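You operate a simulated robot arm through the tools that you are given. There is no shell and no other tool. Be economical: measure what you need, move in short steps, check, and stop when the job is done.

You run a simulated two-armed robot. Do the job below in one go: nothing can be reset, and whatever is moved stays where it is left.

JOB
Swap sensor and hose between the low tanks and pump 200 ml.
Fine: blue hose onto the steel post first; sensor to the teal tank, hose to the clear one; pump into the jug, then jug onto the long drip tray; spill nothing. Set down upright: teal-handled jug.
Where things are to end (x, y in the base frame): teal-handled jug within 60 mm of [590, 480].
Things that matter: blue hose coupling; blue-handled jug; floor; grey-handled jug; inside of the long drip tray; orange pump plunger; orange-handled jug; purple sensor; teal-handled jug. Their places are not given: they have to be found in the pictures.

The check looks at the end state, three seconds after you hand in, the way a careful person would. Anything else that was tipped, shoved, dropped, spilled or broken makes it a failure.

ROBOT AND FRAMES
Two 7-joint arms with fingered hands on one trunk that stands fixed in place. Base frame: the origin is at the foot of the trunk, x ahead of it, y to its left, z up. Lengths are in mm, angles in rad, forces in N, time in s.
The left shoulder is at [70, 157, 1464], the right one opposite. With the tool pointing down near the work surface each hand reaches from about 100 to 520 mm from the base axis, measured 20 degrees to its own side. Payload 5 kg a hand.
The tool frame of a hand sits at the grasp point between the pads (the TCP): z along the fingers, y along the line on which they close. The tips reach 31 mm beyond it. The gripper opens to 156 mm. The gripper's body begins 88 mm behind the TCP. The gripper is a hand of 4 fingers: y runs from the thumb to the fingers, the wrist lies at [0, 0, -249] in the tool frame, and closing takes about 1.5 s.
Orientation is told as [roll, pitch, yaw] about the base's x, y, z axes, in that order, counted from this pose: with the fingers straight down and closing along the base's y, the tool's x points along the base's -x, its y along +y and its z along -z.

CONTROLS
- The arms move only by the tool move_arm. It takes "left_plan", "right_plan" or both (then of equal length, played together; a hand with none holds still); each is one flat list of numbers, 7 for each row, row after row: the shift along the tool's x, y, z in units of 150 mm (1.0 is 150 mm), then the turn, a rotation vector about the tool's x, y, z in units of 120 degrees (1.0 is 120 degrees), then the finger opening in mm, from 0 to 156. In form: [x, y, z, ax, ay, az, fingers, x, y, z, ax, ay, az, fingers, ...]. A call has 1 to 8 rows; each row is the pose to reach, as a shift and turn from the pose commanded when the call began, along the tool's axes at that moment. A call with a number of a shift or a turn outside -1 to 1 is refused whole. Each row takes 0.2 s and may step no farther than 50 mm and 0.15 rad from the row before; otherwise, or with a gripper value out of range, the whole call is refused. A pose out of reach is approached as far as the arm can. The call stops where the force on the tool passes 40 N (or 10 N more than at its start, if that is more) or the arm is blocked; 0.2 s more then pass. Each finger travels about 108 mm/s and halts on what it meets, pressing with about 24 N; the grip force reading is that of the motor and also rises with nothing between the fingers. The clock runs only during rows and for 0.2 s after the last one: add rows that repeat a pose to give the fingers time. It gives the time, the measured TCP pose, the force on the tool (base axes), the opening and the grip force at its end, in the units of the frame above (readings bear some noise), with the torque about the TCP (base axes, N m) and any sound that the robot's microphone picked up, and new pictures: "show" is both (left out), scene, wrist or none (wrist: the cameras of the hands that moved).
- Cameras (640 x 400 px; columns grow to the right, rows downward): "scene" is now at [134.2, 1.9, 1680.6]; the picture's right is [0.02, -1.00, 0.00], its down [-0.69, -0.02, -0.73] and it looks along [0.73, 0.02, -0.69] (base axes); focal length 214 px, centre (320, 200). "left" rides on the left gripper at [-72, 2, -111] in its tool frame; the picture's right is [-0.02, -1.00, 0.00], its down [0.84, -0.02, -0.54] and it looks along [0.54, -0.01, 0.84] (tool axes); focal length 234 px, centre (320, 200). "right" rides on the right gripper at [72, 2, -111] in its tool frame; the picture's right is [-0.02, 1.00, 0.00], its down [-0.84, -0.02, -0.55] and it looks along [-0.55, -0.01, 0.84] (tool axes); focal length 234 px, centre (320, 200).
- raise_lower(by): slides the trunk up (or, below 0, down) by that many mm; the arms and the scene camera ride with it, the base frame stays. It gives what a move gives, with no picture.
- hand_shape(shape, hand): the hand has 4 fingers and takes this shape, open, in about a second: jaw (thumb against the fingers, like two jaws); tri (thumb and two fingers); tip (a fingertip pinch); poke (one finger out to press); point (the index stretched); flat (the hand flat); cup (the hand cupped); fist (a fist). The gripper value then closes the fingers along that shape, each until it touches; the sizes above hold for jaw. It gives what a move gives, with no picture.
- aim_head(pan, tilt): turns the head with the scene camera to pan (to the left, within 1.501 rad either way) and tilt (down, from -0.506 to 1.204), counted from straight ahead of the robot. It gives what a move gives, and a new picture of the scene camera.
- pixel_to_xyz(camera, pixels): for up to 12 pixels [column, row] of the newest picture of that camera ("zoom" is the newest enlarged one), the place [x, y, z] in the base frame of the surface seen there, good to about 3 mm. It takes no simulated time.
- inspect(camera, box): a new picture of the part [left, top, right, bottom] of that camera's present view, enlarged. It takes no simulated time.
- close_job(): hands the job in; it is judged then, once.

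Keep the steps short. Do not move on a guess: measure, check each grasp and each placing, and mend mistakes. In all there are 80 turns and 200 pictures (those below and enlarged ones count). Leave the grippers open and the arms clear of the work at the hand-in unless told otherwise, and finish with a single line.

The tools are called after "Request:" by a JSON object that holds its "api" and its "payload". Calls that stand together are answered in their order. move_arm: Moves the arms, as the interface text tells. Its arguments: {"type":"object","properties":{"left_plan":{"type":"array","items":{"type":"number"}},"right_plan":{"type":"array","items":{"type":"number"}},"show":{"type":"string","enum":["both","scene","wrist","none"]}},"required":[]} The other tools are called the same way: raise_lower (by) slides the trunk up or down; hand_shape (shape, hand) gives the hand a shape; aim_head (pan, tilt) turns the head that bears the scene camera; pixel_to_xyz (camera, pixels) gives the place of the surface under pixels of a picture; inspect (camera, box) takes an enlarged picture of a part of a camera's view; close_job () hands the job in.

At the start:

```text
time: 0.0
left_eef_pos: [471.4, 251.9, 1518.8]
left_tool_rot: [0.0, 0.0, -0.001]
left_contact_force: [0.7, 0.1, 0.2]
left_ft_torque: [0.0, 0.01, 0.02]
left_grip_width: 156.0
left_grasp_force: 0.1
left_shape: jaw
right_eef_pos: [490.2, -215.5, 1461.7]
right_tool_rot: [0.0, 0.0, -0.002]
right_contact_force: [0.0, -0.2, 0.0]
right_ft_torque: [-0.02, 0.0, 0.0]
right_grip_width: 155.7
right_grasp_force: 0.0
right_shape: jaw
trunk travel left (down, up): [-850.0, 90.0]
head pan, tilt: [0.023, 0.759]
```

scene: 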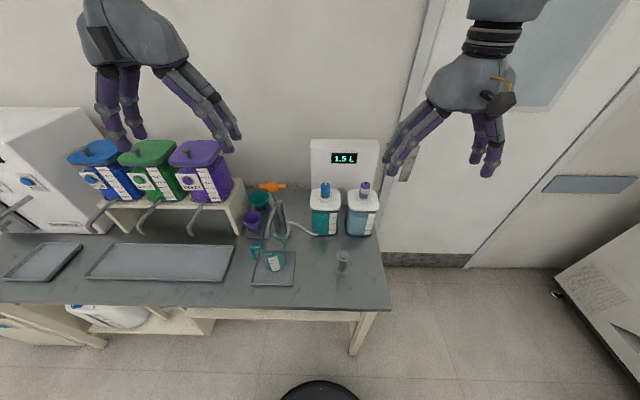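
right: 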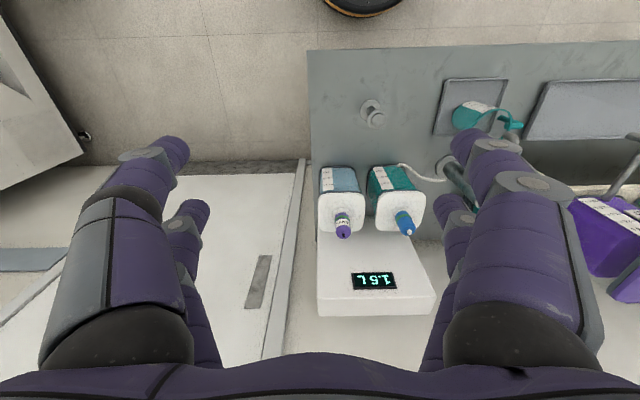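
left: 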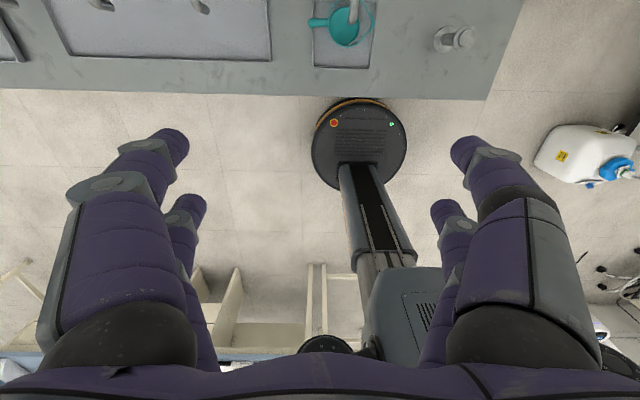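

I see two low tanks (teal with a blue coupling, clear with a purple sensor), an orange pump plunger, and jugs. I'll enlarge the work area first.

Request:
{"api": "inspect", "payload": {"camera": "scene", "box": [230, 130, 400, 300]}}

Request:
{"api": "inspect", "payload": {"camera": "scene", "box": [0, 120, 250, 300]}}

Request:
{"api": "pixel_to_xyz", "payload": {"camera": "scene", "pixels": [[325, 188], [364, 188], [273, 186], [343, 255], [275, 262], [250, 220], [260, 198], [160, 262], [40, 260], [290, 280], [325, 200], [362, 202]]}}

```text
2.35 times, centred on (315, 215) of scene
```

zoom: 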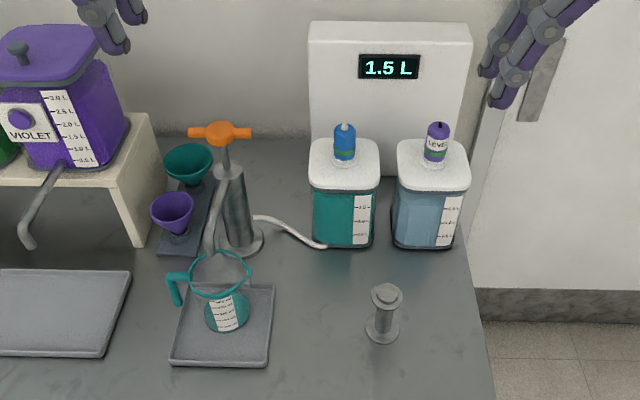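

```text
2.22 times, centred on (125, 210) of scene
```

zoom: 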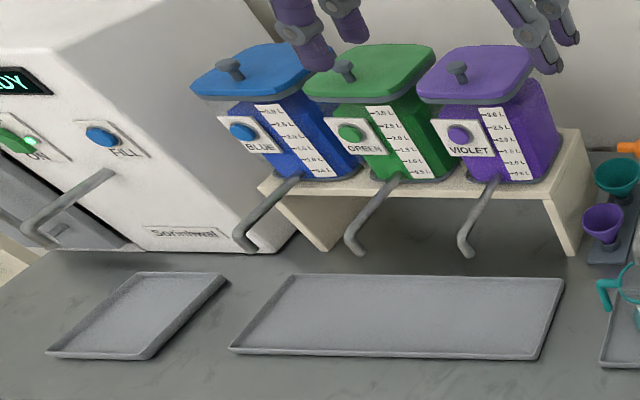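

```text
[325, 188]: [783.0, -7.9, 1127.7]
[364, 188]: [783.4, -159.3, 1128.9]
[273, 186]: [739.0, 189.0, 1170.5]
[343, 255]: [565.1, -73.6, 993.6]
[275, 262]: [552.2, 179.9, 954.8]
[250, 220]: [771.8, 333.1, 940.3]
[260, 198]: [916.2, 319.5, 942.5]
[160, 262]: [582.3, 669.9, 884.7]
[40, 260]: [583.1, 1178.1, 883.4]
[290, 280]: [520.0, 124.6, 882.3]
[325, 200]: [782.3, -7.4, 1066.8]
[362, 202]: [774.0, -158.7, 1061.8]
```

The hose coupling is at about (783,-8,1128), the sensor at (783,-159,1129), the post at (565,-74,994) and the plunger at (739,189,1170). I'll lower the trunk 250 mm so the hands can reach forward. Nothing is under the hands.

Request:
{"api": "raise_lower", "payload": {"by": -250}}

Request:
{"api": "aim_head", "payload": {"pan": 0.0, "tilt": 0.6}}

Request:
{"api": "inspect", "payload": {"camera": "scene", "box": [220, 140, 420, 265]}}

```text
time: 2.6
left_eef_pos: [471.6, 252.7, 1269.8]
left_tool_rot: [0.001, -0.002, -0.001]
left_contact_force: [0.0, -0.2, -0.5]
left_ft_torque: [0.01, 0.04, 0.0]
left_grip_width: 156.1
left_grasp_force: 0.0
left_shape: jaw
right_eef_pos: [489.2, -215.0, 1211.7]
right_tool_rot: [0.0, -0.002, -0.002]
right_contact_force: [0.2, 0.7, -0.2]
right_ft_torque: [0.0, 0.01, -0.05]
right_grip_width: 155.9
right_grasp_force: 0.0
right_shape: jaw
trunk travel left (down, up): [-600.0, 340.0]
head pan, tilt: [0.023, 0.759]
```

```text
time: 3.3
left_eef_pos: [472.1, 252.6, 1268.3]
left_tool_rot: [0.001, 0.001, 0.001]
left_contact_force: [-0.7, 0.1, 0.1]
left_ft_torque: [0.04, 0.03, -0.02]
left_grip_width: 155.9
left_grasp_force: 0.0
left_shape: jaw
right_eef_pos: [490.0, -214.7, 1211.0]
right_tool_rot: [0.0, 0.001, -0.002]
right_contact_force: [-0.6, 0.0, 0.2]
right_ft_torque: [0.0, 0.0, 0.01]
right_grip_width: 155.9
right_grasp_force: 0.0
right_shape: jaw
trunk travel left (down, up): [-600.0, 340.0]
head pan, tilt: [0.0, 0.6]
```

scene: 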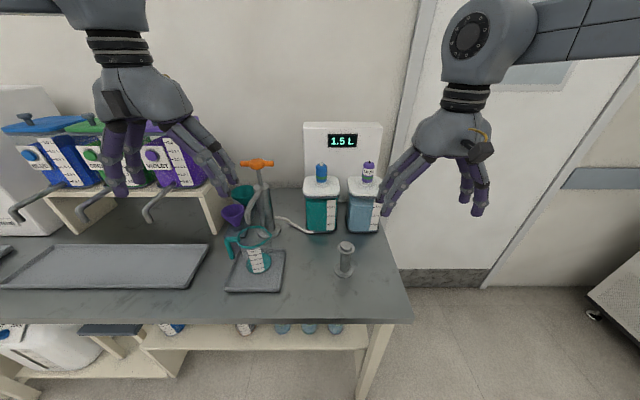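

```text
3.20 times, centred on (320, 202) of scene
```

zoom: 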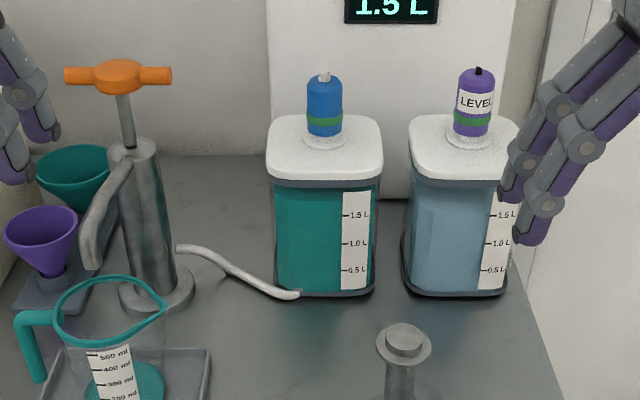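

The coupling and sensor are upright cylinders on the tank lids. I'll measure their tops, bottoms and widths, plus the post and jug.

Request:
{"api": "pixel_to_xyz", "payload": {"camera": "zoom", "pixels": [[325, 82], [309, 110], [341, 110], [324, 130], [324, 150], [476, 80], [457, 110], [491, 110], [474, 133], [404, 335], [404, 350], [119, 75]]}}

Request:
{"api": "inspect", "payload": {"camera": "scene", "box": [215, 210, 305, 300]}}

```text
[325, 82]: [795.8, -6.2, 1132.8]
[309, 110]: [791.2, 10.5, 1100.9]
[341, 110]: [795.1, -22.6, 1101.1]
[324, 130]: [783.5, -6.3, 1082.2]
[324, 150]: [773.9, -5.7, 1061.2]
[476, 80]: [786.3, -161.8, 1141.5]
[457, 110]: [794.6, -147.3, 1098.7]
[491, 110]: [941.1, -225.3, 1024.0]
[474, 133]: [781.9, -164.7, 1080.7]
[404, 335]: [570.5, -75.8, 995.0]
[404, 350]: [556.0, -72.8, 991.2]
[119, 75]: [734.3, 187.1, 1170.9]
```

```text
4.44 times, centred on (260, 255) of scene
```

zoom: 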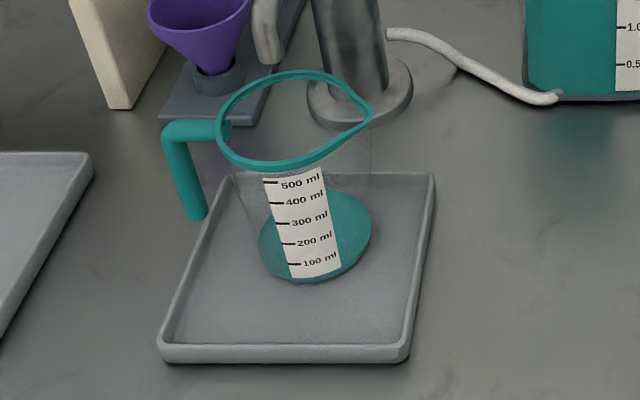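

The jug is empty with its handle toward +y. The coupling centre is about (801,-6), z 1080 to 1133, diameter about 35 mm. I'll start pitching the right hand forward (about tool y, negative) while moving it forward and left at z 1211, well above everything.

Request:
{"api": "move_arm", "payload": {"right_plan": [-0.1167, 0.12, 0, 0, -0.066, 0, 90, -0.2333, 0.24, 0, 0, -0.132, 0, 90, -0.35, 0.36, 0, 0, -0.198, 0, 90, -0.4667, 0.48, 0, 0, -0.264, 0, 90, -0.5833, 0.6, 0, 0, -0.33, 0, 90, -0.7, 0.72, 0, 0, -0.396, 0, 90, -0.8167, 0.84, 0, 0, -0.462, 0, 90, -0.9333, 0.96, 0, 0, -0.528, 0, 90], "show": "scene"}}

```text
time: 5.1
left_eef_pos: [472.1, 252.3, 1268.5]
left_tool_rot: [0.001, 0.001, 0.0]
left_contact_force: [-0.2, -0.6, -0.4]
left_ft_torque: [-0.03, 0.0, -0.03]
left_grip_width: 155.9
left_grasp_force: 0.0
left_shape: jaw
right_eef_pos: [650.3, -80.6, 1251.0]
right_tool_rot: [-0.028, -1.079, 0.035]
right_contact_force: [0.5, -0.4, -0.3]
right_ft_torque: [0.02, 0.04, 0.02]
right_grip_width: 90.5
right_grasp_force: 0.1
right_shape: jaw
right hand out of reach, approached as far as the arm can: row 8
trunk travel left (down, up): [-600.0, 340.0]
head pan, tilt: [0.0, 0.6]
```

scene: 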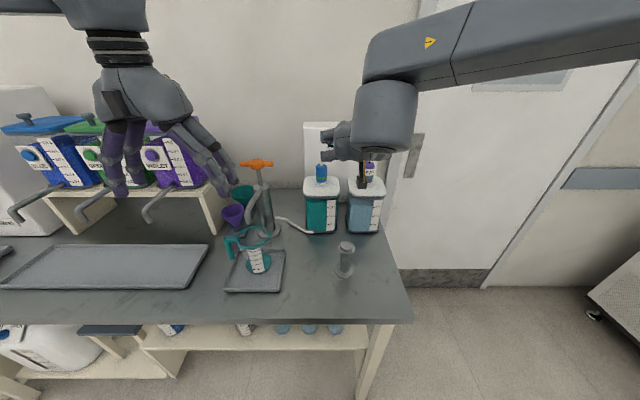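

The folded pose was slightly out of reach because it sits too close to the shoulder. Farther forward should be easier, so I'll go to about (710,-6,1170) with more pitch, still above the coupling top (1133).

Request:
{"api": "move_arm", "payload": {"right_plan": [0, 0.11, 0.15, 0, -0.024, 0, 90, 0, 0.22, 0.3, 0, -0.048, 0, 90, 0, 0.33, 0.45, 0, -0.072, 0, 90, 0, 0.433, 0.6, 0, -0.0955, 0, 90, 0, 0.433, 0.6, 0, -0.0955, 0, 90], "show": "both"}}

```text
time: 6.3
left_eef_pos: [466.5, 251.2, 1271.9]
left_tool_rot: [0.003, -0.003, 0.0]
left_contact_force: [-0.9, -0.2, -0.8]
left_ft_torque: [0.03, -0.15, 0.01]
left_grip_width: 155.9
left_grasp_force: 0.0
left_shape: jaw
right_eef_pos: [729.7, -24.7, 1226.2]
right_tool_rot: [-0.02, -1.304, 0.023]
right_contact_force: [-1.2, 0.6, 0.6]
right_ft_torque: [0.01, 0.02, 0.02]
right_grip_width: 90.1
right_grasp_force: 0.0
right_shape: jaw
right hand out of reach, approached as far as the arm can: row 1, 4, 5
trunk travel left (down, up): [-600.0, 340.0]
head pan, tilt: [0.0, 0.6]
```

scene: 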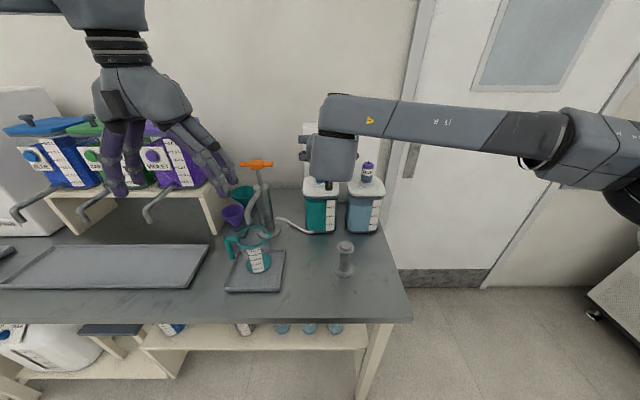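
right: 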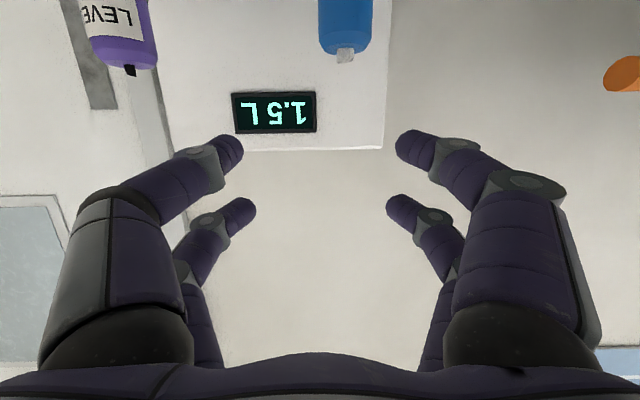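

The hand sits about 50 mm too high at this wrist angle. I'll test an easier wrist angle at the same height, with less pitch and yawed slightly left, about 50 mm farther forward and still above the coupling.

Request:
{"api": "move_arm", "payload": {"right_plan": [-0.029, 0, 0.107, -0.046, 0.032, -0.0125, 90, -0.058, 0, 0.214, -0.092, 0.064, -0.025, 90, -0.087, 0, 0.322, -0.138, 0.0955, -0.0375, 90, -0.087, 0, 0.322, -0.138, 0.0955, -0.0375, 90], "show": "scene"}}

```text
time: 7.3
left_eef_pos: [472.5, 251.4, 1269.4]
left_tool_rot: [0.0, -0.001, 0.0]
left_contact_force: [0.0, -0.1, -0.3]
left_ft_torque: [0.01, 0.03, 0.01]
left_grip_width: 155.9
left_grasp_force: 0.0
left_shape: jaw
right_eef_pos: [784.0, -24.0, 1226.1]
right_tool_rot: [0.069, -1.109, 0.236]
right_contact_force: [0.8, 0.3, 0.2]
right_ft_torque: [0.04, 0.0, 0.07]
right_grip_width: 90.2
right_grasp_force: 0.1
right_shape: jaw
trunk travel left (down, up): [-600.0, 340.0]
head pan, tilt: [0.0, 0.6]
```

scene: 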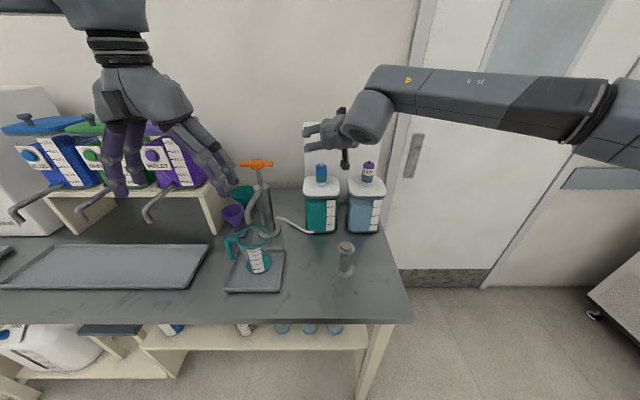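

That pose is reachable, and commands start from the actual pose. I'll move the TCP over the coupling axis (800,-6) and then lower the trunk as a pure vertical motion.

Request:
{"api": "move_arm", "payload": {"right_plan": [-0.061, 0.081, 0.13, 0, 0, 0, 90, -0.061, 0.081, 0.13, 0, 0, 0, 90], "show": "both"}}

Request:
{"api": "pixel_to_xyz", "payload": {"camera": "scene", "pixels": [[322, 167], [317, 173], [326, 173], [321, 180], [367, 164], [367, 175], [363, 175], [372, 175]]}}

```text
time: 7.9
left_eef_pos: [471.0, 249.9, 1269.4]
left_tool_rot: [0.0, 0.0, -0.001]
left_contact_force: [-1.0, 0.4, 0.2]
left_ft_torque: [0.01, -0.05, -0.01]
left_grip_width: 155.9
left_grasp_force: 0.1
left_shape: jaw
right_eef_pos: [798.8, -7.0, 1226.3]
right_tool_rot: [0.068, -1.109, 0.236]
right_contact_force: [1.3, -0.9, 0.6]
right_ft_torque: [0.02, -0.01, 0.01]
right_grip_width: 90.1
right_grasp_force: 0.1
right_shape: jaw
trunk travel left (down, up): [-600.0, 340.0]
head pan, tilt: [0.0, 0.6]
```

scene: 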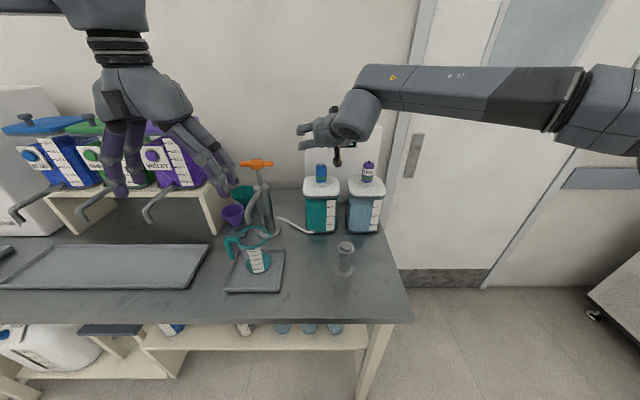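
right: 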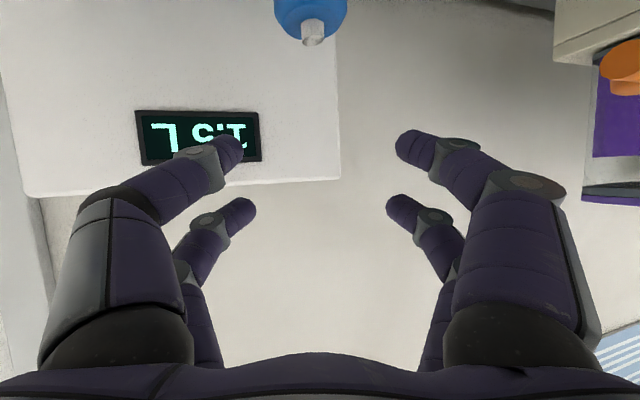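

```text
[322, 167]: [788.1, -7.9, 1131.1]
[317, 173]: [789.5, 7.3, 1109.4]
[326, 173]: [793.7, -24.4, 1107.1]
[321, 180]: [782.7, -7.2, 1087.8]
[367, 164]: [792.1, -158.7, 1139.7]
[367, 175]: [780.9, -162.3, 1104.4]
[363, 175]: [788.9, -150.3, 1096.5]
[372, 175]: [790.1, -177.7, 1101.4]
```

The TCP is over the axis. I'll check where the display panel is and lower part way by 60 mm.

Request:
{"api": "pixel_to_xyz", "payload": {"camera": "scene", "pixels": [[345, 160], [312, 150], [375, 130]]}}

Request:
{"api": "raise_lower", "payload": {"by": -60}}

Request:
{"api": "inspect", "payload": {"camera": "scene", "box": [260, 80, 420, 180]}}

Request:
{"api": "inspect", "payload": {"camera": "right", "box": [0, 0, 640, 400]}}

```text
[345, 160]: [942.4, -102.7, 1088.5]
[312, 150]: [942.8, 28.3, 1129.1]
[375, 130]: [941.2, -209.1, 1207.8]
```

```text
time: 8.9
left_eef_pos: [471.5, 252.7, 1209.5]
left_tool_rot: [0.001, 0.0, -0.001]
left_contact_force: [-0.1, 0.2, 1.0]
left_ft_torque: [0.0, -0.02, 0.01]
left_grip_width: 155.8
left_grasp_force: 0.1
left_shape: jaw
right_eef_pos: [799.3, -5.4, 1166.2]
right_tool_rot: [0.066, -1.106, 0.237]
right_contact_force: [-0.6, -0.9, 0.6]
right_ft_torque: [-0.02, 0.0, 0.02]
right_grip_width: 90.1
right_grasp_force: 0.0
right_shape: jaw
trunk travel left (down, up): [-540.0, 400.0]
head pan, tilt: [0.0, 0.6]
```

```text
4.00 times, centred on (340, 130) of scene
```

zoom: 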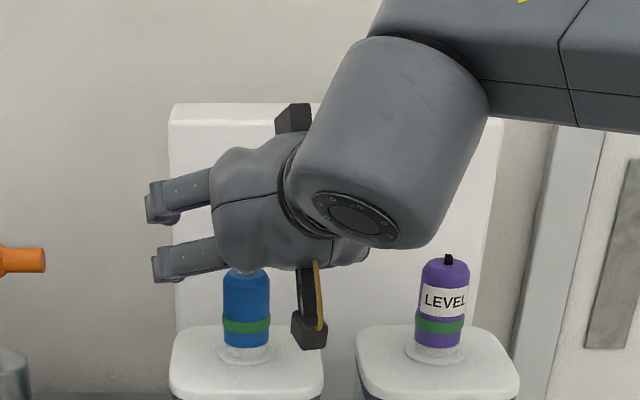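

```text
1.00 times, centred on (320, 200) of right (not enlarged: the box is as wide or as high as the picture)
```

zoom: 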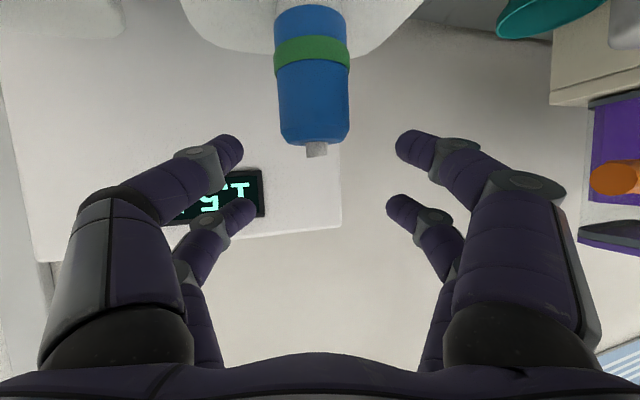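

The coupling is centred between the fingers (column 313), and the panel is far back at x 942. I'll lower 55 mm more to z about 1111.

Request:
{"api": "raise_lower", "payload": {"by": -55}}

Request:
{"api": "inspect", "payload": {"camera": "right", "box": [0, 0, 640, 400]}}

Request:
{"api": "inspect", "payload": {"camera": "scene", "box": [260, 80, 420, 180]}}

```text
time: 9.8
left_eef_pos: [471.6, 251.8, 1153.9]
left_tool_rot: [-0.001, 0.0, 0.0]
left_contact_force: [-0.1, -0.6, 0.5]
left_ft_torque: [0.01, 0.0, -0.02]
left_grip_width: 156.0
left_grasp_force: 0.1
left_shape: jaw
right_eef_pos: [799.6, -3.9, 1110.8]
right_tool_rot: [0.065, -1.106, 0.234]
right_contact_force: [0.0, 0.0, 0.2]
right_ft_torque: [-0.01, 0.0, -0.01]
right_grip_width: 90.1
right_grasp_force: 0.1
right_shape: jaw
trunk travel left (down, up): [-485.0, 455.0]
head pan, tilt: [0.0, 0.6]
```

```text
1.00 times, centred on (320, 200) of right (not enlarged: the box is as wide or as high as the picture)
```

zoom: 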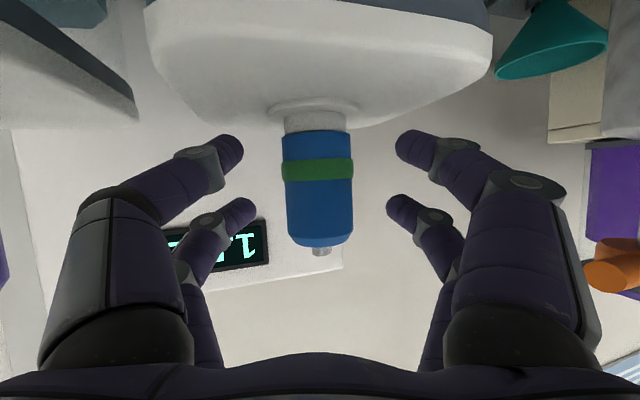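

```text
4.00 times, centred on (340, 130) of scene
```

zoom: 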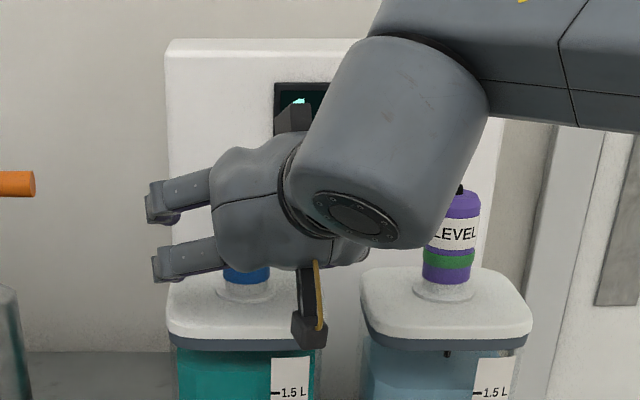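

The coupling stands between the fingers with the hand over it. Now I'll close in place.

Request:
{"api": "move_arm", "payload": {"right_plan": [0, 0, 0, 0, 0, 0, 50, 0, 0, 0, 0, 0, 0, 25, 0, 0, 0, 0, 0, 0, 20, 0, 0, 0, 0, 0, 0, 20, 0, 0, 0, 0, 0, 0, 20, 0, 0, 0, 0, 0, 0, 20], "show": "wrist"}}

```text
time: 11.2
left_eef_pos: [473.5, 251.4, 1152.9]
left_tool_rot: [-0.002, 0.001, 0.0]
left_contact_force: [0.0, -1.5, -0.2]
left_ft_torque: [0.01, 0.03, 0.02]
left_grip_width: 156.0
left_grasp_force: 0.0
left_shape: jaw
right_eef_pos: [801.1, -5.5, 1110.0]
right_tool_rot: [0.068, -1.108, 0.233]
right_contact_force: [10.5, -2.6, 2.6]
right_ft_torque: [-0.23, 0.39, -0.01]
right_grip_width: 26.3
right_grasp_force: 24.5
right_shape: jaw
trunk travel left (down, up): [-485.0, 455.0]
head pan, tilt: [0.0, 0.6]
```

right: 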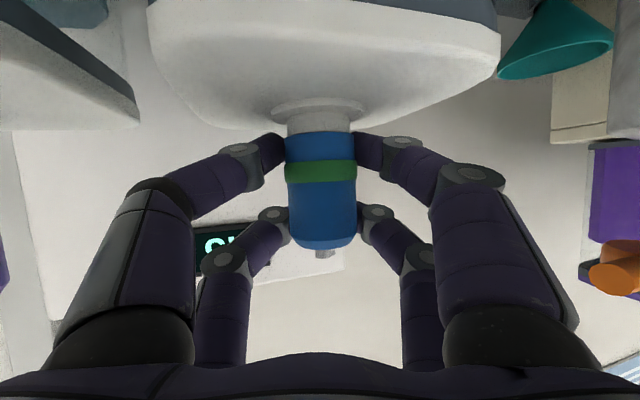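

The coupling is gripped at width 26 mm with 24.5 N. I'll lift straight up a little with the arm so the force stop protects it.

Request:
{"api": "move_arm", "payload": {"right_plan": [-0.06, 0.002, -0.03, 0, 0, 0, 20, -0.12, 0.004, -0.06, 0, 0, 0, 20, -0.18, 0.006, -0.089, 0, 0, 0, 20, -0.24, 0.008, -0.118, 0, 0, 0, 20, -0.36, 0.012, -0.177, 0, 0, 0, 20], "show": "both"}}

```text
time: 12.4
left_eef_pos: [470.5, 252.5, 1153.7]
left_tool_rot: [0.0, 0.001, 0.0]
left_contact_force: [0.2, 0.3, 0.0]
left_ft_torque: [0.0, 0.0, -0.02]
left_grip_width: 155.7
left_grasp_force: 0.1
left_shape: jaw
right_eef_pos: [796.9, -4.7, 1172.2]
right_tool_rot: [0.066, -1.11, 0.237]
right_contact_force: [-1.1, 0.1, -0.3]
right_ft_torque: [0.01, 0.02, -0.01]
right_grip_width: 25.1
right_grasp_force: 23.3
right_shape: jaw
trunk travel left (down, up): [-485.0, 455.0]
head pan, tilt: [0.0, 0.6]
```

scene: 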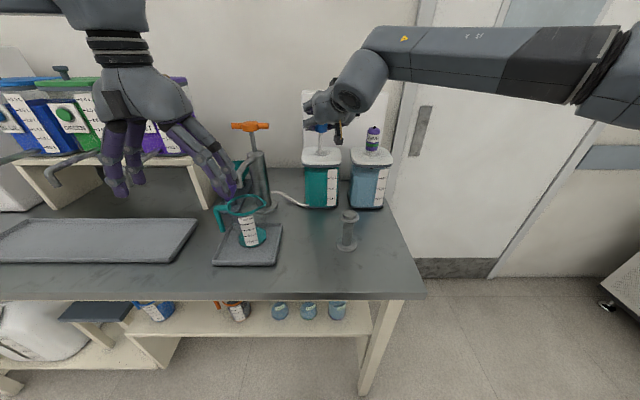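
right: 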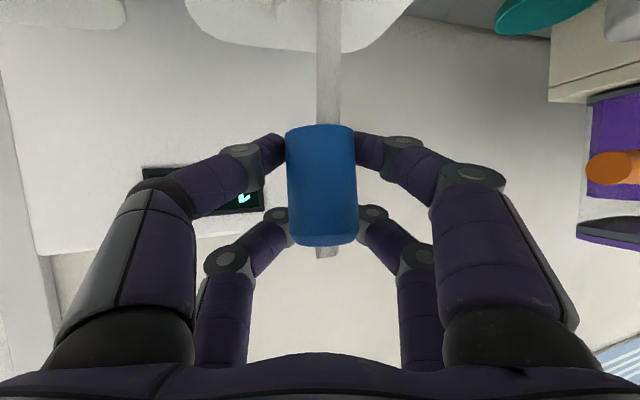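

The coupling lifts freely and carries a suction tube beneath it. I'll raise with the trunk until the tube clears.

Request:
{"api": "raise_lower", "payload": {"by": 110}}

Request:
{"api": "inspect", "payload": {"camera": "right", "box": [0, 0, 640, 400]}}

Request:
{"api": "inspect", "payload": {"camera": "scene", "box": [220, 60, 420, 260]}}

```text
time: 13.9
left_eef_pos: [471.8, 252.4, 1263.8]
left_tool_rot: [-0.001, 0.001, 0.0]
left_contact_force: [0.1, 0.2, 0.4]
left_ft_torque: [0.01, -0.04, -0.02]
left_grip_width: 155.7
left_grasp_force: 0.1
left_shape: jaw
right_eef_pos: [797.8, -4.9, 1280.5]
right_tool_rot: [0.067, -1.108, 0.235]
right_contact_force: [0.2, 0.0, 0.4]
right_ft_torque: [0.01, 0.0, 0.01]
right_grip_width: 25.1
right_grasp_force: 24.3
right_shape: jaw
trunk travel left (down, up): [-595.0, 345.0]
head pan, tilt: [0.0, 0.6]
```

```text
1.00 times, centred on (320, 200) of right (not enlarged: the box is as wide or as high as the picture)
```

zoom: 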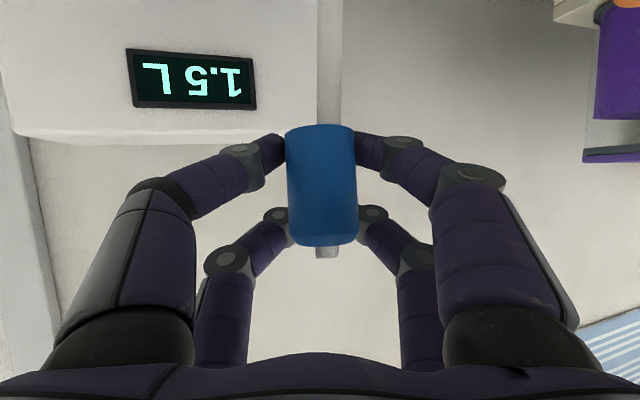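

```text
2.00 times, centred on (320, 160) of scene
```

zoom: 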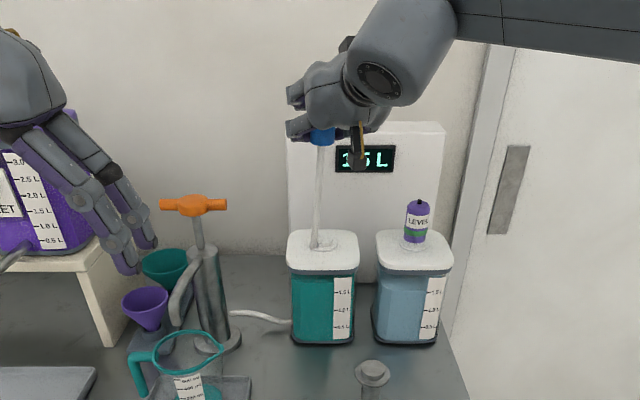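

The tube still enters the tank opening. I'll raise 60 mm more and look.

Request:
{"api": "raise_lower", "payload": {"by": 60}}

Request:
{"api": "inspect", "payload": {"camera": "scene", "box": [220, 60, 420, 260]}}

```text
time: 14.9
left_eef_pos: [472.5, 252.4, 1323.4]
left_tool_rot: [0.0, 0.0, 0.001]
left_contact_force: [0.1, -0.1, -0.1]
left_ft_torque: [0.02, 0.05, -0.01]
left_grip_width: 155.7
left_grasp_force: 0.1
left_shape: jaw
right_eef_pos: [798.0, -5.4, 1340.6]
right_tool_rot: [0.065, -1.109, 0.237]
right_contact_force: [-0.2, -0.3, -1.3]
right_ft_torque: [0.0, 0.02, -0.03]
right_grip_width: 25.2
right_grasp_force: 24.3
right_shape: jaw
trunk travel left (down, up): [-655.0, 285.0]
head pan, tilt: [0.0, 0.6]
```

```text
2.00 times, centred on (320, 160) of scene
```

zoom: 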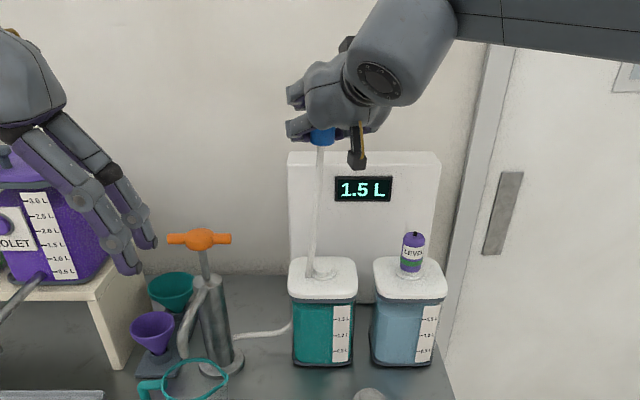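

The tube is slanted now, so I need to see whether it's in the neck or is the hose running behind the tank.

Request:
{"api": "inspect", "payload": {"camera": "scene", "box": [295, 115, 360, 215]}}

Request:
{"api": "pixel_to_xyz", "payload": {"camera": "scene", "pixels": [[319, 140], [317, 165], [316, 185], [314, 195], [325, 198], [318, 196]]}}

```text
4.00 times, centred on (328, 165) of scene
```

zoom: 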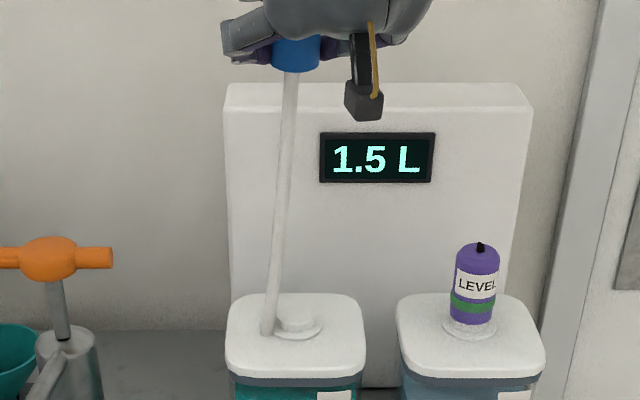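

```text
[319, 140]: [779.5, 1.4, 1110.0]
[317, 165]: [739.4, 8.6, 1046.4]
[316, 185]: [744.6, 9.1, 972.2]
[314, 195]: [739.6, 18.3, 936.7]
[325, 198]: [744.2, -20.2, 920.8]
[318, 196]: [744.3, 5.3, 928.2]
```

The neck is now visible beside the tube's lower end, so it seems free. I'll measure points on this new picture.

Request:
{"api": "pixel_to_xyz", "payload": {"camera": "zoom", "pixels": [[291, 80], [286, 150], [280, 200], [273, 260], [268, 310], [267, 328], [266, 336], [298, 318], [298, 335], [296, 60]]}}

Request:
{"api": "aim_head", "payload": {"pan": 0.0, "tilt": 0.75}}

Request:
{"api": "inspect", "payload": {"camera": "scene", "box": [295, 90, 345, 170]}}

```text
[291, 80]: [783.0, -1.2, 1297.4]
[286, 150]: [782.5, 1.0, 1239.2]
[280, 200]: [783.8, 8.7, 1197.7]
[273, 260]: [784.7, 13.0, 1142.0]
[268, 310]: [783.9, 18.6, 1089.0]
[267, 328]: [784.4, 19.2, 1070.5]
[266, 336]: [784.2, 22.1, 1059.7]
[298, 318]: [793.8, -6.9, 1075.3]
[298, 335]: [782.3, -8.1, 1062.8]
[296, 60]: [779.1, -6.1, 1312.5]
```

```text
time: 15.6
left_eef_pos: [472.0, 253.1, 1323.6]
left_tool_rot: [-0.001, 0.0, 0.001]
left_contact_force: [-0.1, 0.5, 0.6]
left_ft_torque: [0.01, -0.01, -0.01]
left_grip_width: 155.9
left_grasp_force: 0.1
left_shape: jaw
right_eef_pos: [797.4, -5.3, 1340.7]
right_tool_rot: [0.066, -1.109, 0.237]
right_contact_force: [0.1, 0.3, -0.3]
right_ft_torque: [0.01, -0.01, 0.03]
right_grip_width: 25.0
right_grasp_force: 24.1
right_shape: jaw
trunk travel left (down, up): [-655.0, 285.0]
head pan, tilt: [0.0, 0.75]
```

scene: 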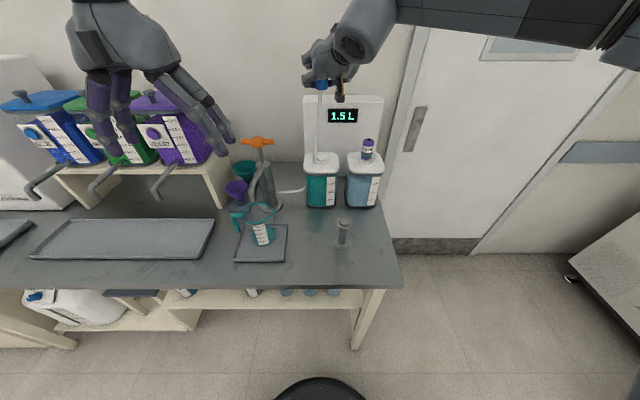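

```text
5.00 times, centred on (320, 130) of scene
```

zoom: 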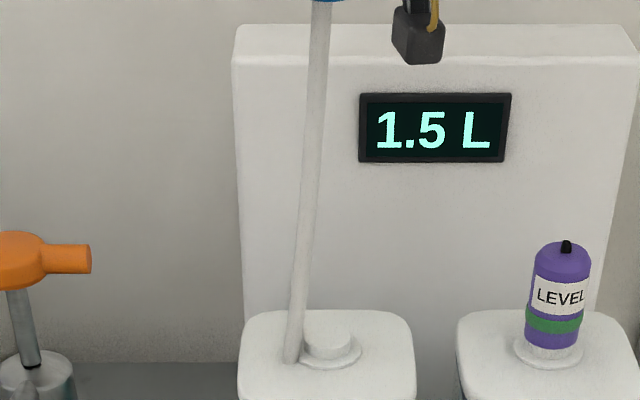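

The hose line only hangs from the coupling, and the neck is free. At the post the wrist would be too folded with this heading. So I'll turn the hand about the vertical (yaw +0.9) while moving back toward the post, keeping the coupling upright.

Request:
{"api": "move_arm", "payload": {"right_plan": [0.0618, 0.0014, -0.1244, -0.055, 0.0019, -0.0273, 20, 0.1236, 0.0028, -0.2488, -0.11, 0.0038, -0.0546, 20, 0.1854, 0.0042, -0.3732, -0.165, 0.0057, -0.0819, 20, 0.2472, 0.0056, -0.4976, -0.22, 0.0076, -0.1092, 20, 0.309, 0.007, -0.622, -0.275, 0.0095, -0.1365, 20, 0.3708, 0.0084, -0.7464, -0.33, 0.0114, -0.1638, 20, 0.4326, 0.0098, -0.8708, -0.385, 0.0133, -0.191, 20], "show": "both"}}

Request:
{"api": "inspect", "payload": {"camera": "scene", "box": [315, 205, 375, 255]}}

Request:
{"api": "pixel_to_xyz", "payload": {"camera": "zoom", "pixels": [[297, 145], [297, 165], [240, 165], [355, 165], [297, 190], [297, 215], [270, 150], [325, 150]]}}

```text
time: 17.2
left_eef_pos: [471.4, 251.1, 1323.4]
left_tool_rot: [-0.001, 0.0, -0.001]
left_contact_force: [0.2, 0.1, 0.1]
left_ft_torque: [-0.01, 0.0, -0.03]
left_grip_width: 155.6
left_grasp_force: 0.2
left_shape: jaw
right_eef_pos: [656.5, -44.1, 1340.8]
right_tool_rot: [0.071, -1.11, 1.136]
right_contact_force: [0.5, -0.5, -1.0]
right_ft_torque: [0.0, -0.01, 0.0]
right_grip_width: 25.1
right_grasp_force: 24.0
right_shape: jaw
trunk travel left (down, up): [-655.0, 285.0]
head pan, tilt: [0.0, 0.75]
```

scene: 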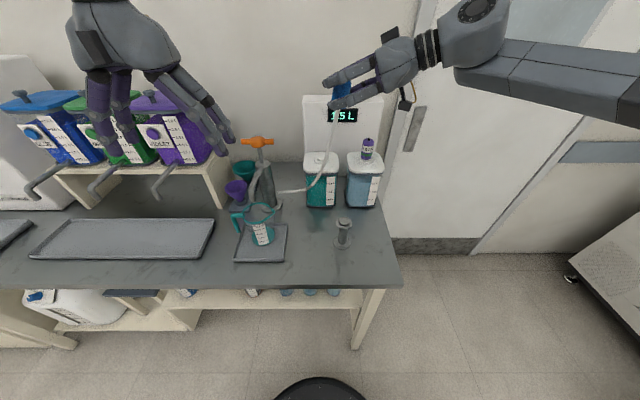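
right: 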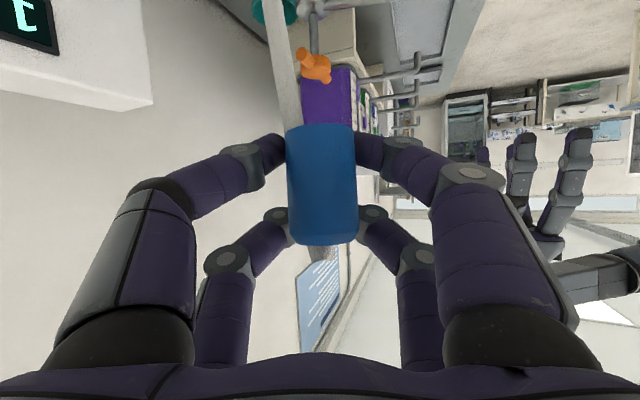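

```text
8.00 times, centred on (345, 230) of scene
```

zoom: 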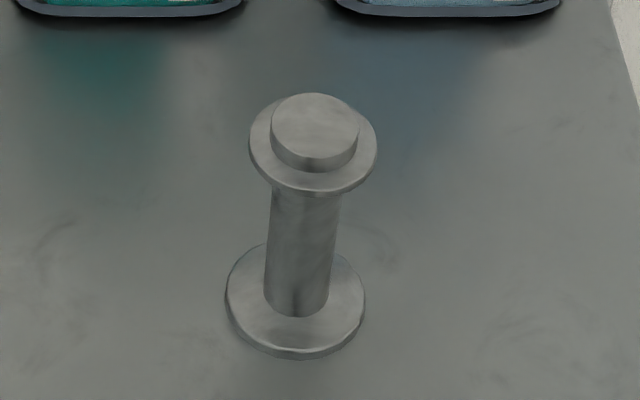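

```text
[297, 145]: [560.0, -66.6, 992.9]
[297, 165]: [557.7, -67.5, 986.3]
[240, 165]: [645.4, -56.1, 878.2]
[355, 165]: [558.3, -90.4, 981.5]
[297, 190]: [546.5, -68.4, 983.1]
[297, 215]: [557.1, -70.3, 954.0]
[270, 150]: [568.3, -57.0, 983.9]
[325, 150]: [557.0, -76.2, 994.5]
```

I'll measure the tank neck and the post knob precisely with enlargements to find the offset between the TCP and the coupling axis.

Request:
{"api": "pixel_to_xyz", "payload": {"camera": "zoom", "pixels": [[315, 128], [315, 97], [315, 155], [276, 125], [354, 125], [313, 182], [255, 140], [371, 140]]}}

Request:
{"api": "inspect", "payload": {"camera": "scene", "box": [295, 140, 345, 180]}}

```text
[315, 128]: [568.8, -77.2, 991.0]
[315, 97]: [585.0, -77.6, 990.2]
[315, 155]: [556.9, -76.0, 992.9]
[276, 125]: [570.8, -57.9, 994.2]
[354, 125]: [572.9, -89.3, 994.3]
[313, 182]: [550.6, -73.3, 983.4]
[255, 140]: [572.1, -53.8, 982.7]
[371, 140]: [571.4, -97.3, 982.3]
```

```text
10.00 times, centred on (320, 160) of scene
```

zoom: 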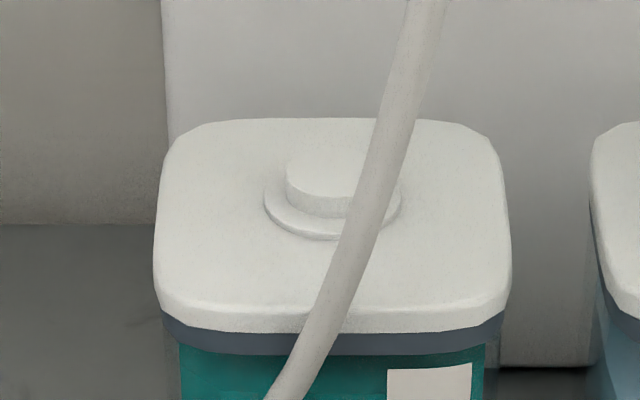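

Request:
{"api": "pixel_to_xyz", "payload": {"camera": "zoom", "pixels": [[325, 152], [325, 193], [289, 175], [325, 175], [268, 200], [399, 200], [333, 235], [310, 205], [320, 300], [200, 180], [485, 180]]}}

```text
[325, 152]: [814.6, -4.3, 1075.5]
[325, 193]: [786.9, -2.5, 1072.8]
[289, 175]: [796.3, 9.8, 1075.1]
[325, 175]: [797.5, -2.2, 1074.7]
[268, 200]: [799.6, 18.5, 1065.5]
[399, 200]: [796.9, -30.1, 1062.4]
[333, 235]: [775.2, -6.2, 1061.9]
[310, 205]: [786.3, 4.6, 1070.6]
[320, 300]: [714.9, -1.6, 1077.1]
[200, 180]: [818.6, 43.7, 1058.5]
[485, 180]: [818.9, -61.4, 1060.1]
```

Both seats match: the tank neck is at (801,-6) with flange 1063, and the TCP was on its axis at z 1110. The post axis is (571,-75) with flange 982.5, so the TCP should end at about z 1030. I'll move above the post and lift the left hand out of the way before lowering.

Request:
{"api": "move_arm", "payload": {"right_plan": [0.0475, 0.114, -0.088, 0, 0, 0, 20, 0.095, 0.228, -0.176, 0, 0, 0, 20, 0.1425, 0.342, -0.264, 0, 0, 0, 20, 0.19, 0.456, -0.352, 0, 0, 0, 20, 0.19, 0.456, -0.352, 0, 0, 0, 20], "left_plan": [0, 0.15, -0.15, 0, 0, 0, 156, 0, 0.3, -0.3, 0, 0, 0, 156, 0, 0.45, -0.45, 0, 0, 0, 156, 0, 0.6, -0.6, 0, 0, 0, 156, 0, 0.6, -0.6, 0, 0, 0, 156], "show": "scene"}}

```text
time: 18.4
left_eef_pos: [474.4, 343.0, 1415.5]
left_tool_rot: [0.001, 0.0, 0.001]
left_contact_force: [0.5, -0.7, -0.1]
left_ft_torque: [0.01, 0.05, 0.04]
left_grip_width: 155.5
left_grasp_force: 0.0
left_shape: jaw
right_eef_pos: [572.0, -76.0, 1342.1]
right_tool_rot: [0.069, -1.106, 1.135]
right_contact_force: [0.5, 0.4, -1.8]
right_ft_torque: [0.0, 0.04, 0.02]
right_grip_width: 24.9
right_grasp_force: 23.8
right_shape: jaw
trunk travel left (down, up): [-655.0, 285.0]
head pan, tilt: [0.0, 0.75]
```

scene: 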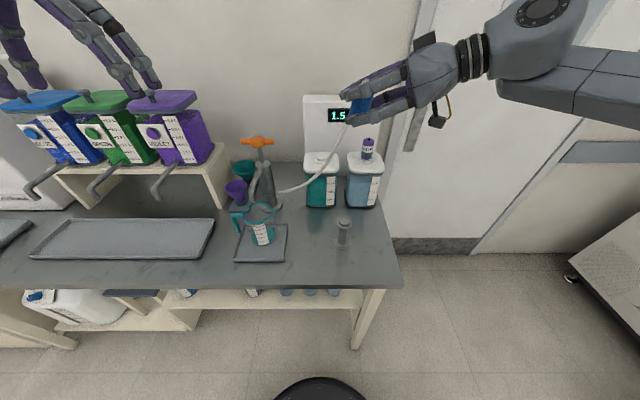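

The TCP is on the post axis at (572,-76). Before lowering, I'll check the forearm's height for table clearance.

Request:
{"api": "pixel_to_xyz", "payload": {"camera": "scene", "pixels": [[520, 80], [580, 80], [630, 90], [635, 115], [540, 20], [385, 270], [390, 230]]}}

Request:
{"api": "raise_lower", "payload": {"by": -150}}

Request:
{"api": "aim_head", "payload": {"pan": -0.3, "tilt": 0.7}}

```text
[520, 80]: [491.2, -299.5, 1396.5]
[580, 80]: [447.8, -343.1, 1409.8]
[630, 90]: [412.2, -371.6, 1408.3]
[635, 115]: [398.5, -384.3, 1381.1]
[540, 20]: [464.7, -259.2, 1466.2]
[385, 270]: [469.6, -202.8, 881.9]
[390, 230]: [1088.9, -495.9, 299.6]
```

```text
time: 20.1
left_eef_pos: [472.9, 342.6, 1265.8]
left_tool_rot: [-0.001, -0.001, -0.001]
left_contact_force: [-0.3, 0.1, -0.7]
left_ft_torque: [0.04, 0.02, 0.0]
left_grip_width: 156.1
left_grasp_force: 0.1
left_shape: jaw
right_eef_pos: [571.1, -76.3, 1193.0]
right_tool_rot: [0.067, -1.109, 1.135]
right_contact_force: [1.1, 0.5, -1.3]
right_ft_torque: [-0.01, -0.01, 0.02]
right_grip_width: 24.7
right_grasp_force: 23.8
right_shape: jaw
trunk travel left (down, up): [-505.0, 435.0]
head pan, tilt: [0.0, 0.75]
```

```text
time: 20.9
left_eef_pos: [473.1, 343.1, 1265.7]
left_tool_rot: [0.0, 0.0, 0.002]
left_contact_force: [0.4, -0.4, 0.8]
left_ft_torque: [-0.03, -0.01, -0.01]
left_grip_width: 156.0
left_grasp_force: 0.2
left_shape: jaw
right_eef_pos: [571.6, -77.9, 1192.2]
right_tool_rot: [0.068, -1.109, 1.134]
right_contact_force: [0.4, 0.1, -1.4]
right_ft_torque: [-0.01, 0.03, 0.02]
right_grip_width: 25.2
right_grasp_force: 24.7
right_shape: jaw
trunk travel left (down, up): [-505.0, 435.0]
head pan, tilt: [-0.3, 0.7]
```

scene: 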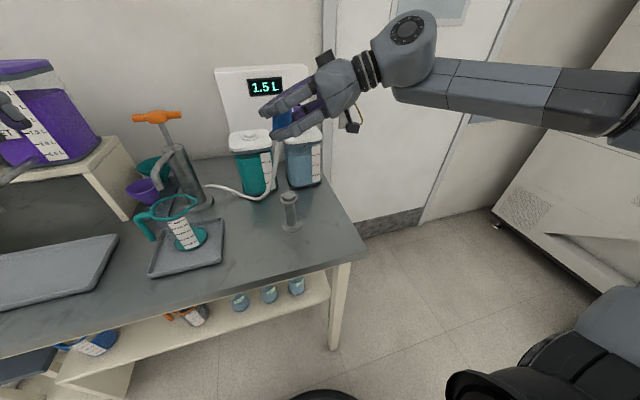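

The forearm stays well above the table. I'll lower 128 mm so the coupling bottom sits just above the post knob.

Request:
{"api": "raise_lower", "payload": {"by": -128}}

Request:
{"api": "inspect", "payload": {"camera": "right", "box": [0, 0, 640, 400]}}

Request:
{"api": "inspect", "payload": {"camera": "scene", "box": [230, 60, 350, 160]}}

```text
time: 22.5
left_eef_pos: [473.3, 342.7, 1138.3]
left_tool_rot: [0.0, -0.001, -0.001]
left_contact_force: [-0.4, 0.2, -0.3]
left_ft_torque: [0.0, -0.04, 0.02]
left_grip_width: 156.1
left_grasp_force: 0.0
left_shape: jaw
right_eef_pos: [571.5, -77.3, 1065.5]
right_tool_rot: [0.069, -1.109, 1.134]
right_contact_force: [0.1, 0.9, -0.2]
right_ft_torque: [0.0, 0.04, 0.0]
right_grip_width: 24.7
right_grasp_force: 23.9
right_shape: jaw
trunk travel left (down, up): [-377.0, 563.0]
head pan, tilt: [-0.3, 0.7]
```

```text
1.00 times, centred on (320, 200) of right (not enlarged: the box is as wide or as high as the picture)
```

zoom: 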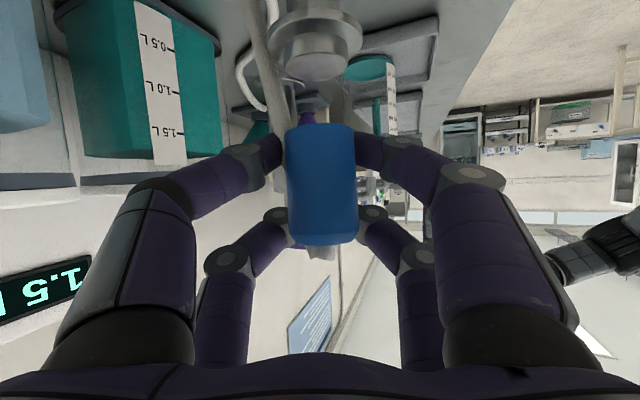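

```text
4.00 times, centred on (290, 110) of scene
```

zoom: 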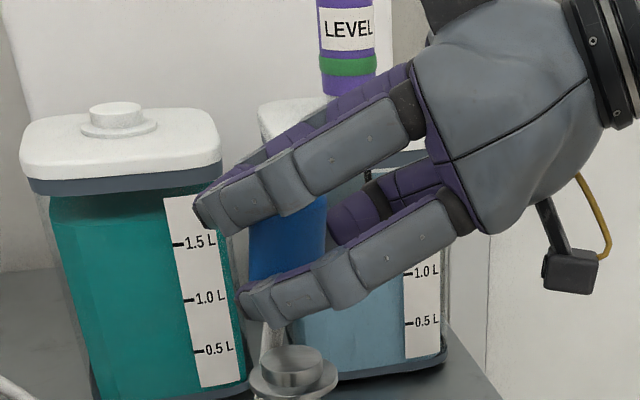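

In the wrist view the knob (column 320) is aligned with the coupling (column 321). I'll lower 35 mm with the arm so the force stop applies.

Request:
{"api": "move_arm", "payload": {"right_plan": [0.05, 0.002, 0.034, 0, 0, 0, 20, 0.103, 0, 0.06, 0, 0, 0, 20, 0.155, -0.002, 0.086, 0, 0, 0, 20, 0.185, -0.003, 0.1, 0, 0, 0, 20, 0.207, -0.004, 0.112, 0, 0, 0, 20], "show": "both"}}

Request:
{"api": "inspect", "payload": {"camera": "scene", "box": [230, 60, 350, 160]}}

```text
time: 23.7
left_eef_pos: [473.2, 342.4, 1136.8]
left_tool_rot: [-0.002, 0.001, 0.0]
left_contact_force: [0.3, 1.2, -0.3]
left_ft_torque: [0.0, 0.01, 0.0]
left_grip_width: 155.4
left_grasp_force: 0.0
left_shape: jaw
right_eef_pos: [571.5, -77.0, 1031.2]
right_tool_rot: [0.064, -1.109, 1.136]
right_contact_force: [0.1, -1.0, 5.5]
right_ft_torque: [-0.07, 0.06, -0.01]
right_grip_width: 25.1
right_grasp_force: 24.3
right_shape: jaw
trunk travel left (down, up): [-377.0, 563.0]
head pan, tilt: [-0.3, 0.7]
```

scene: 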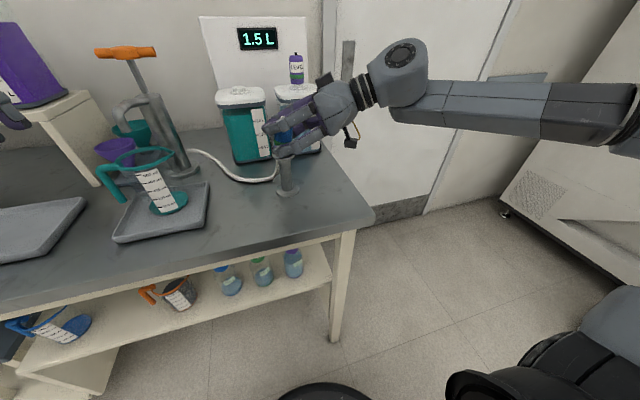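
right: 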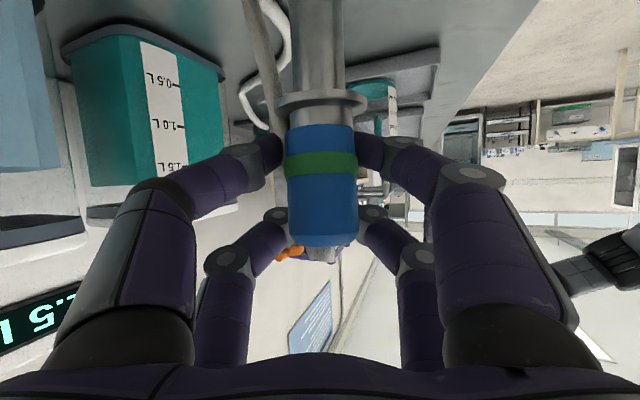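

```text
4.00 times, centred on (290, 110) of scene
```

zoom: 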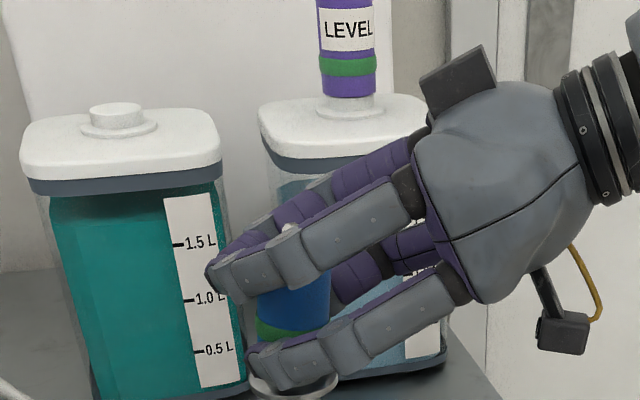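

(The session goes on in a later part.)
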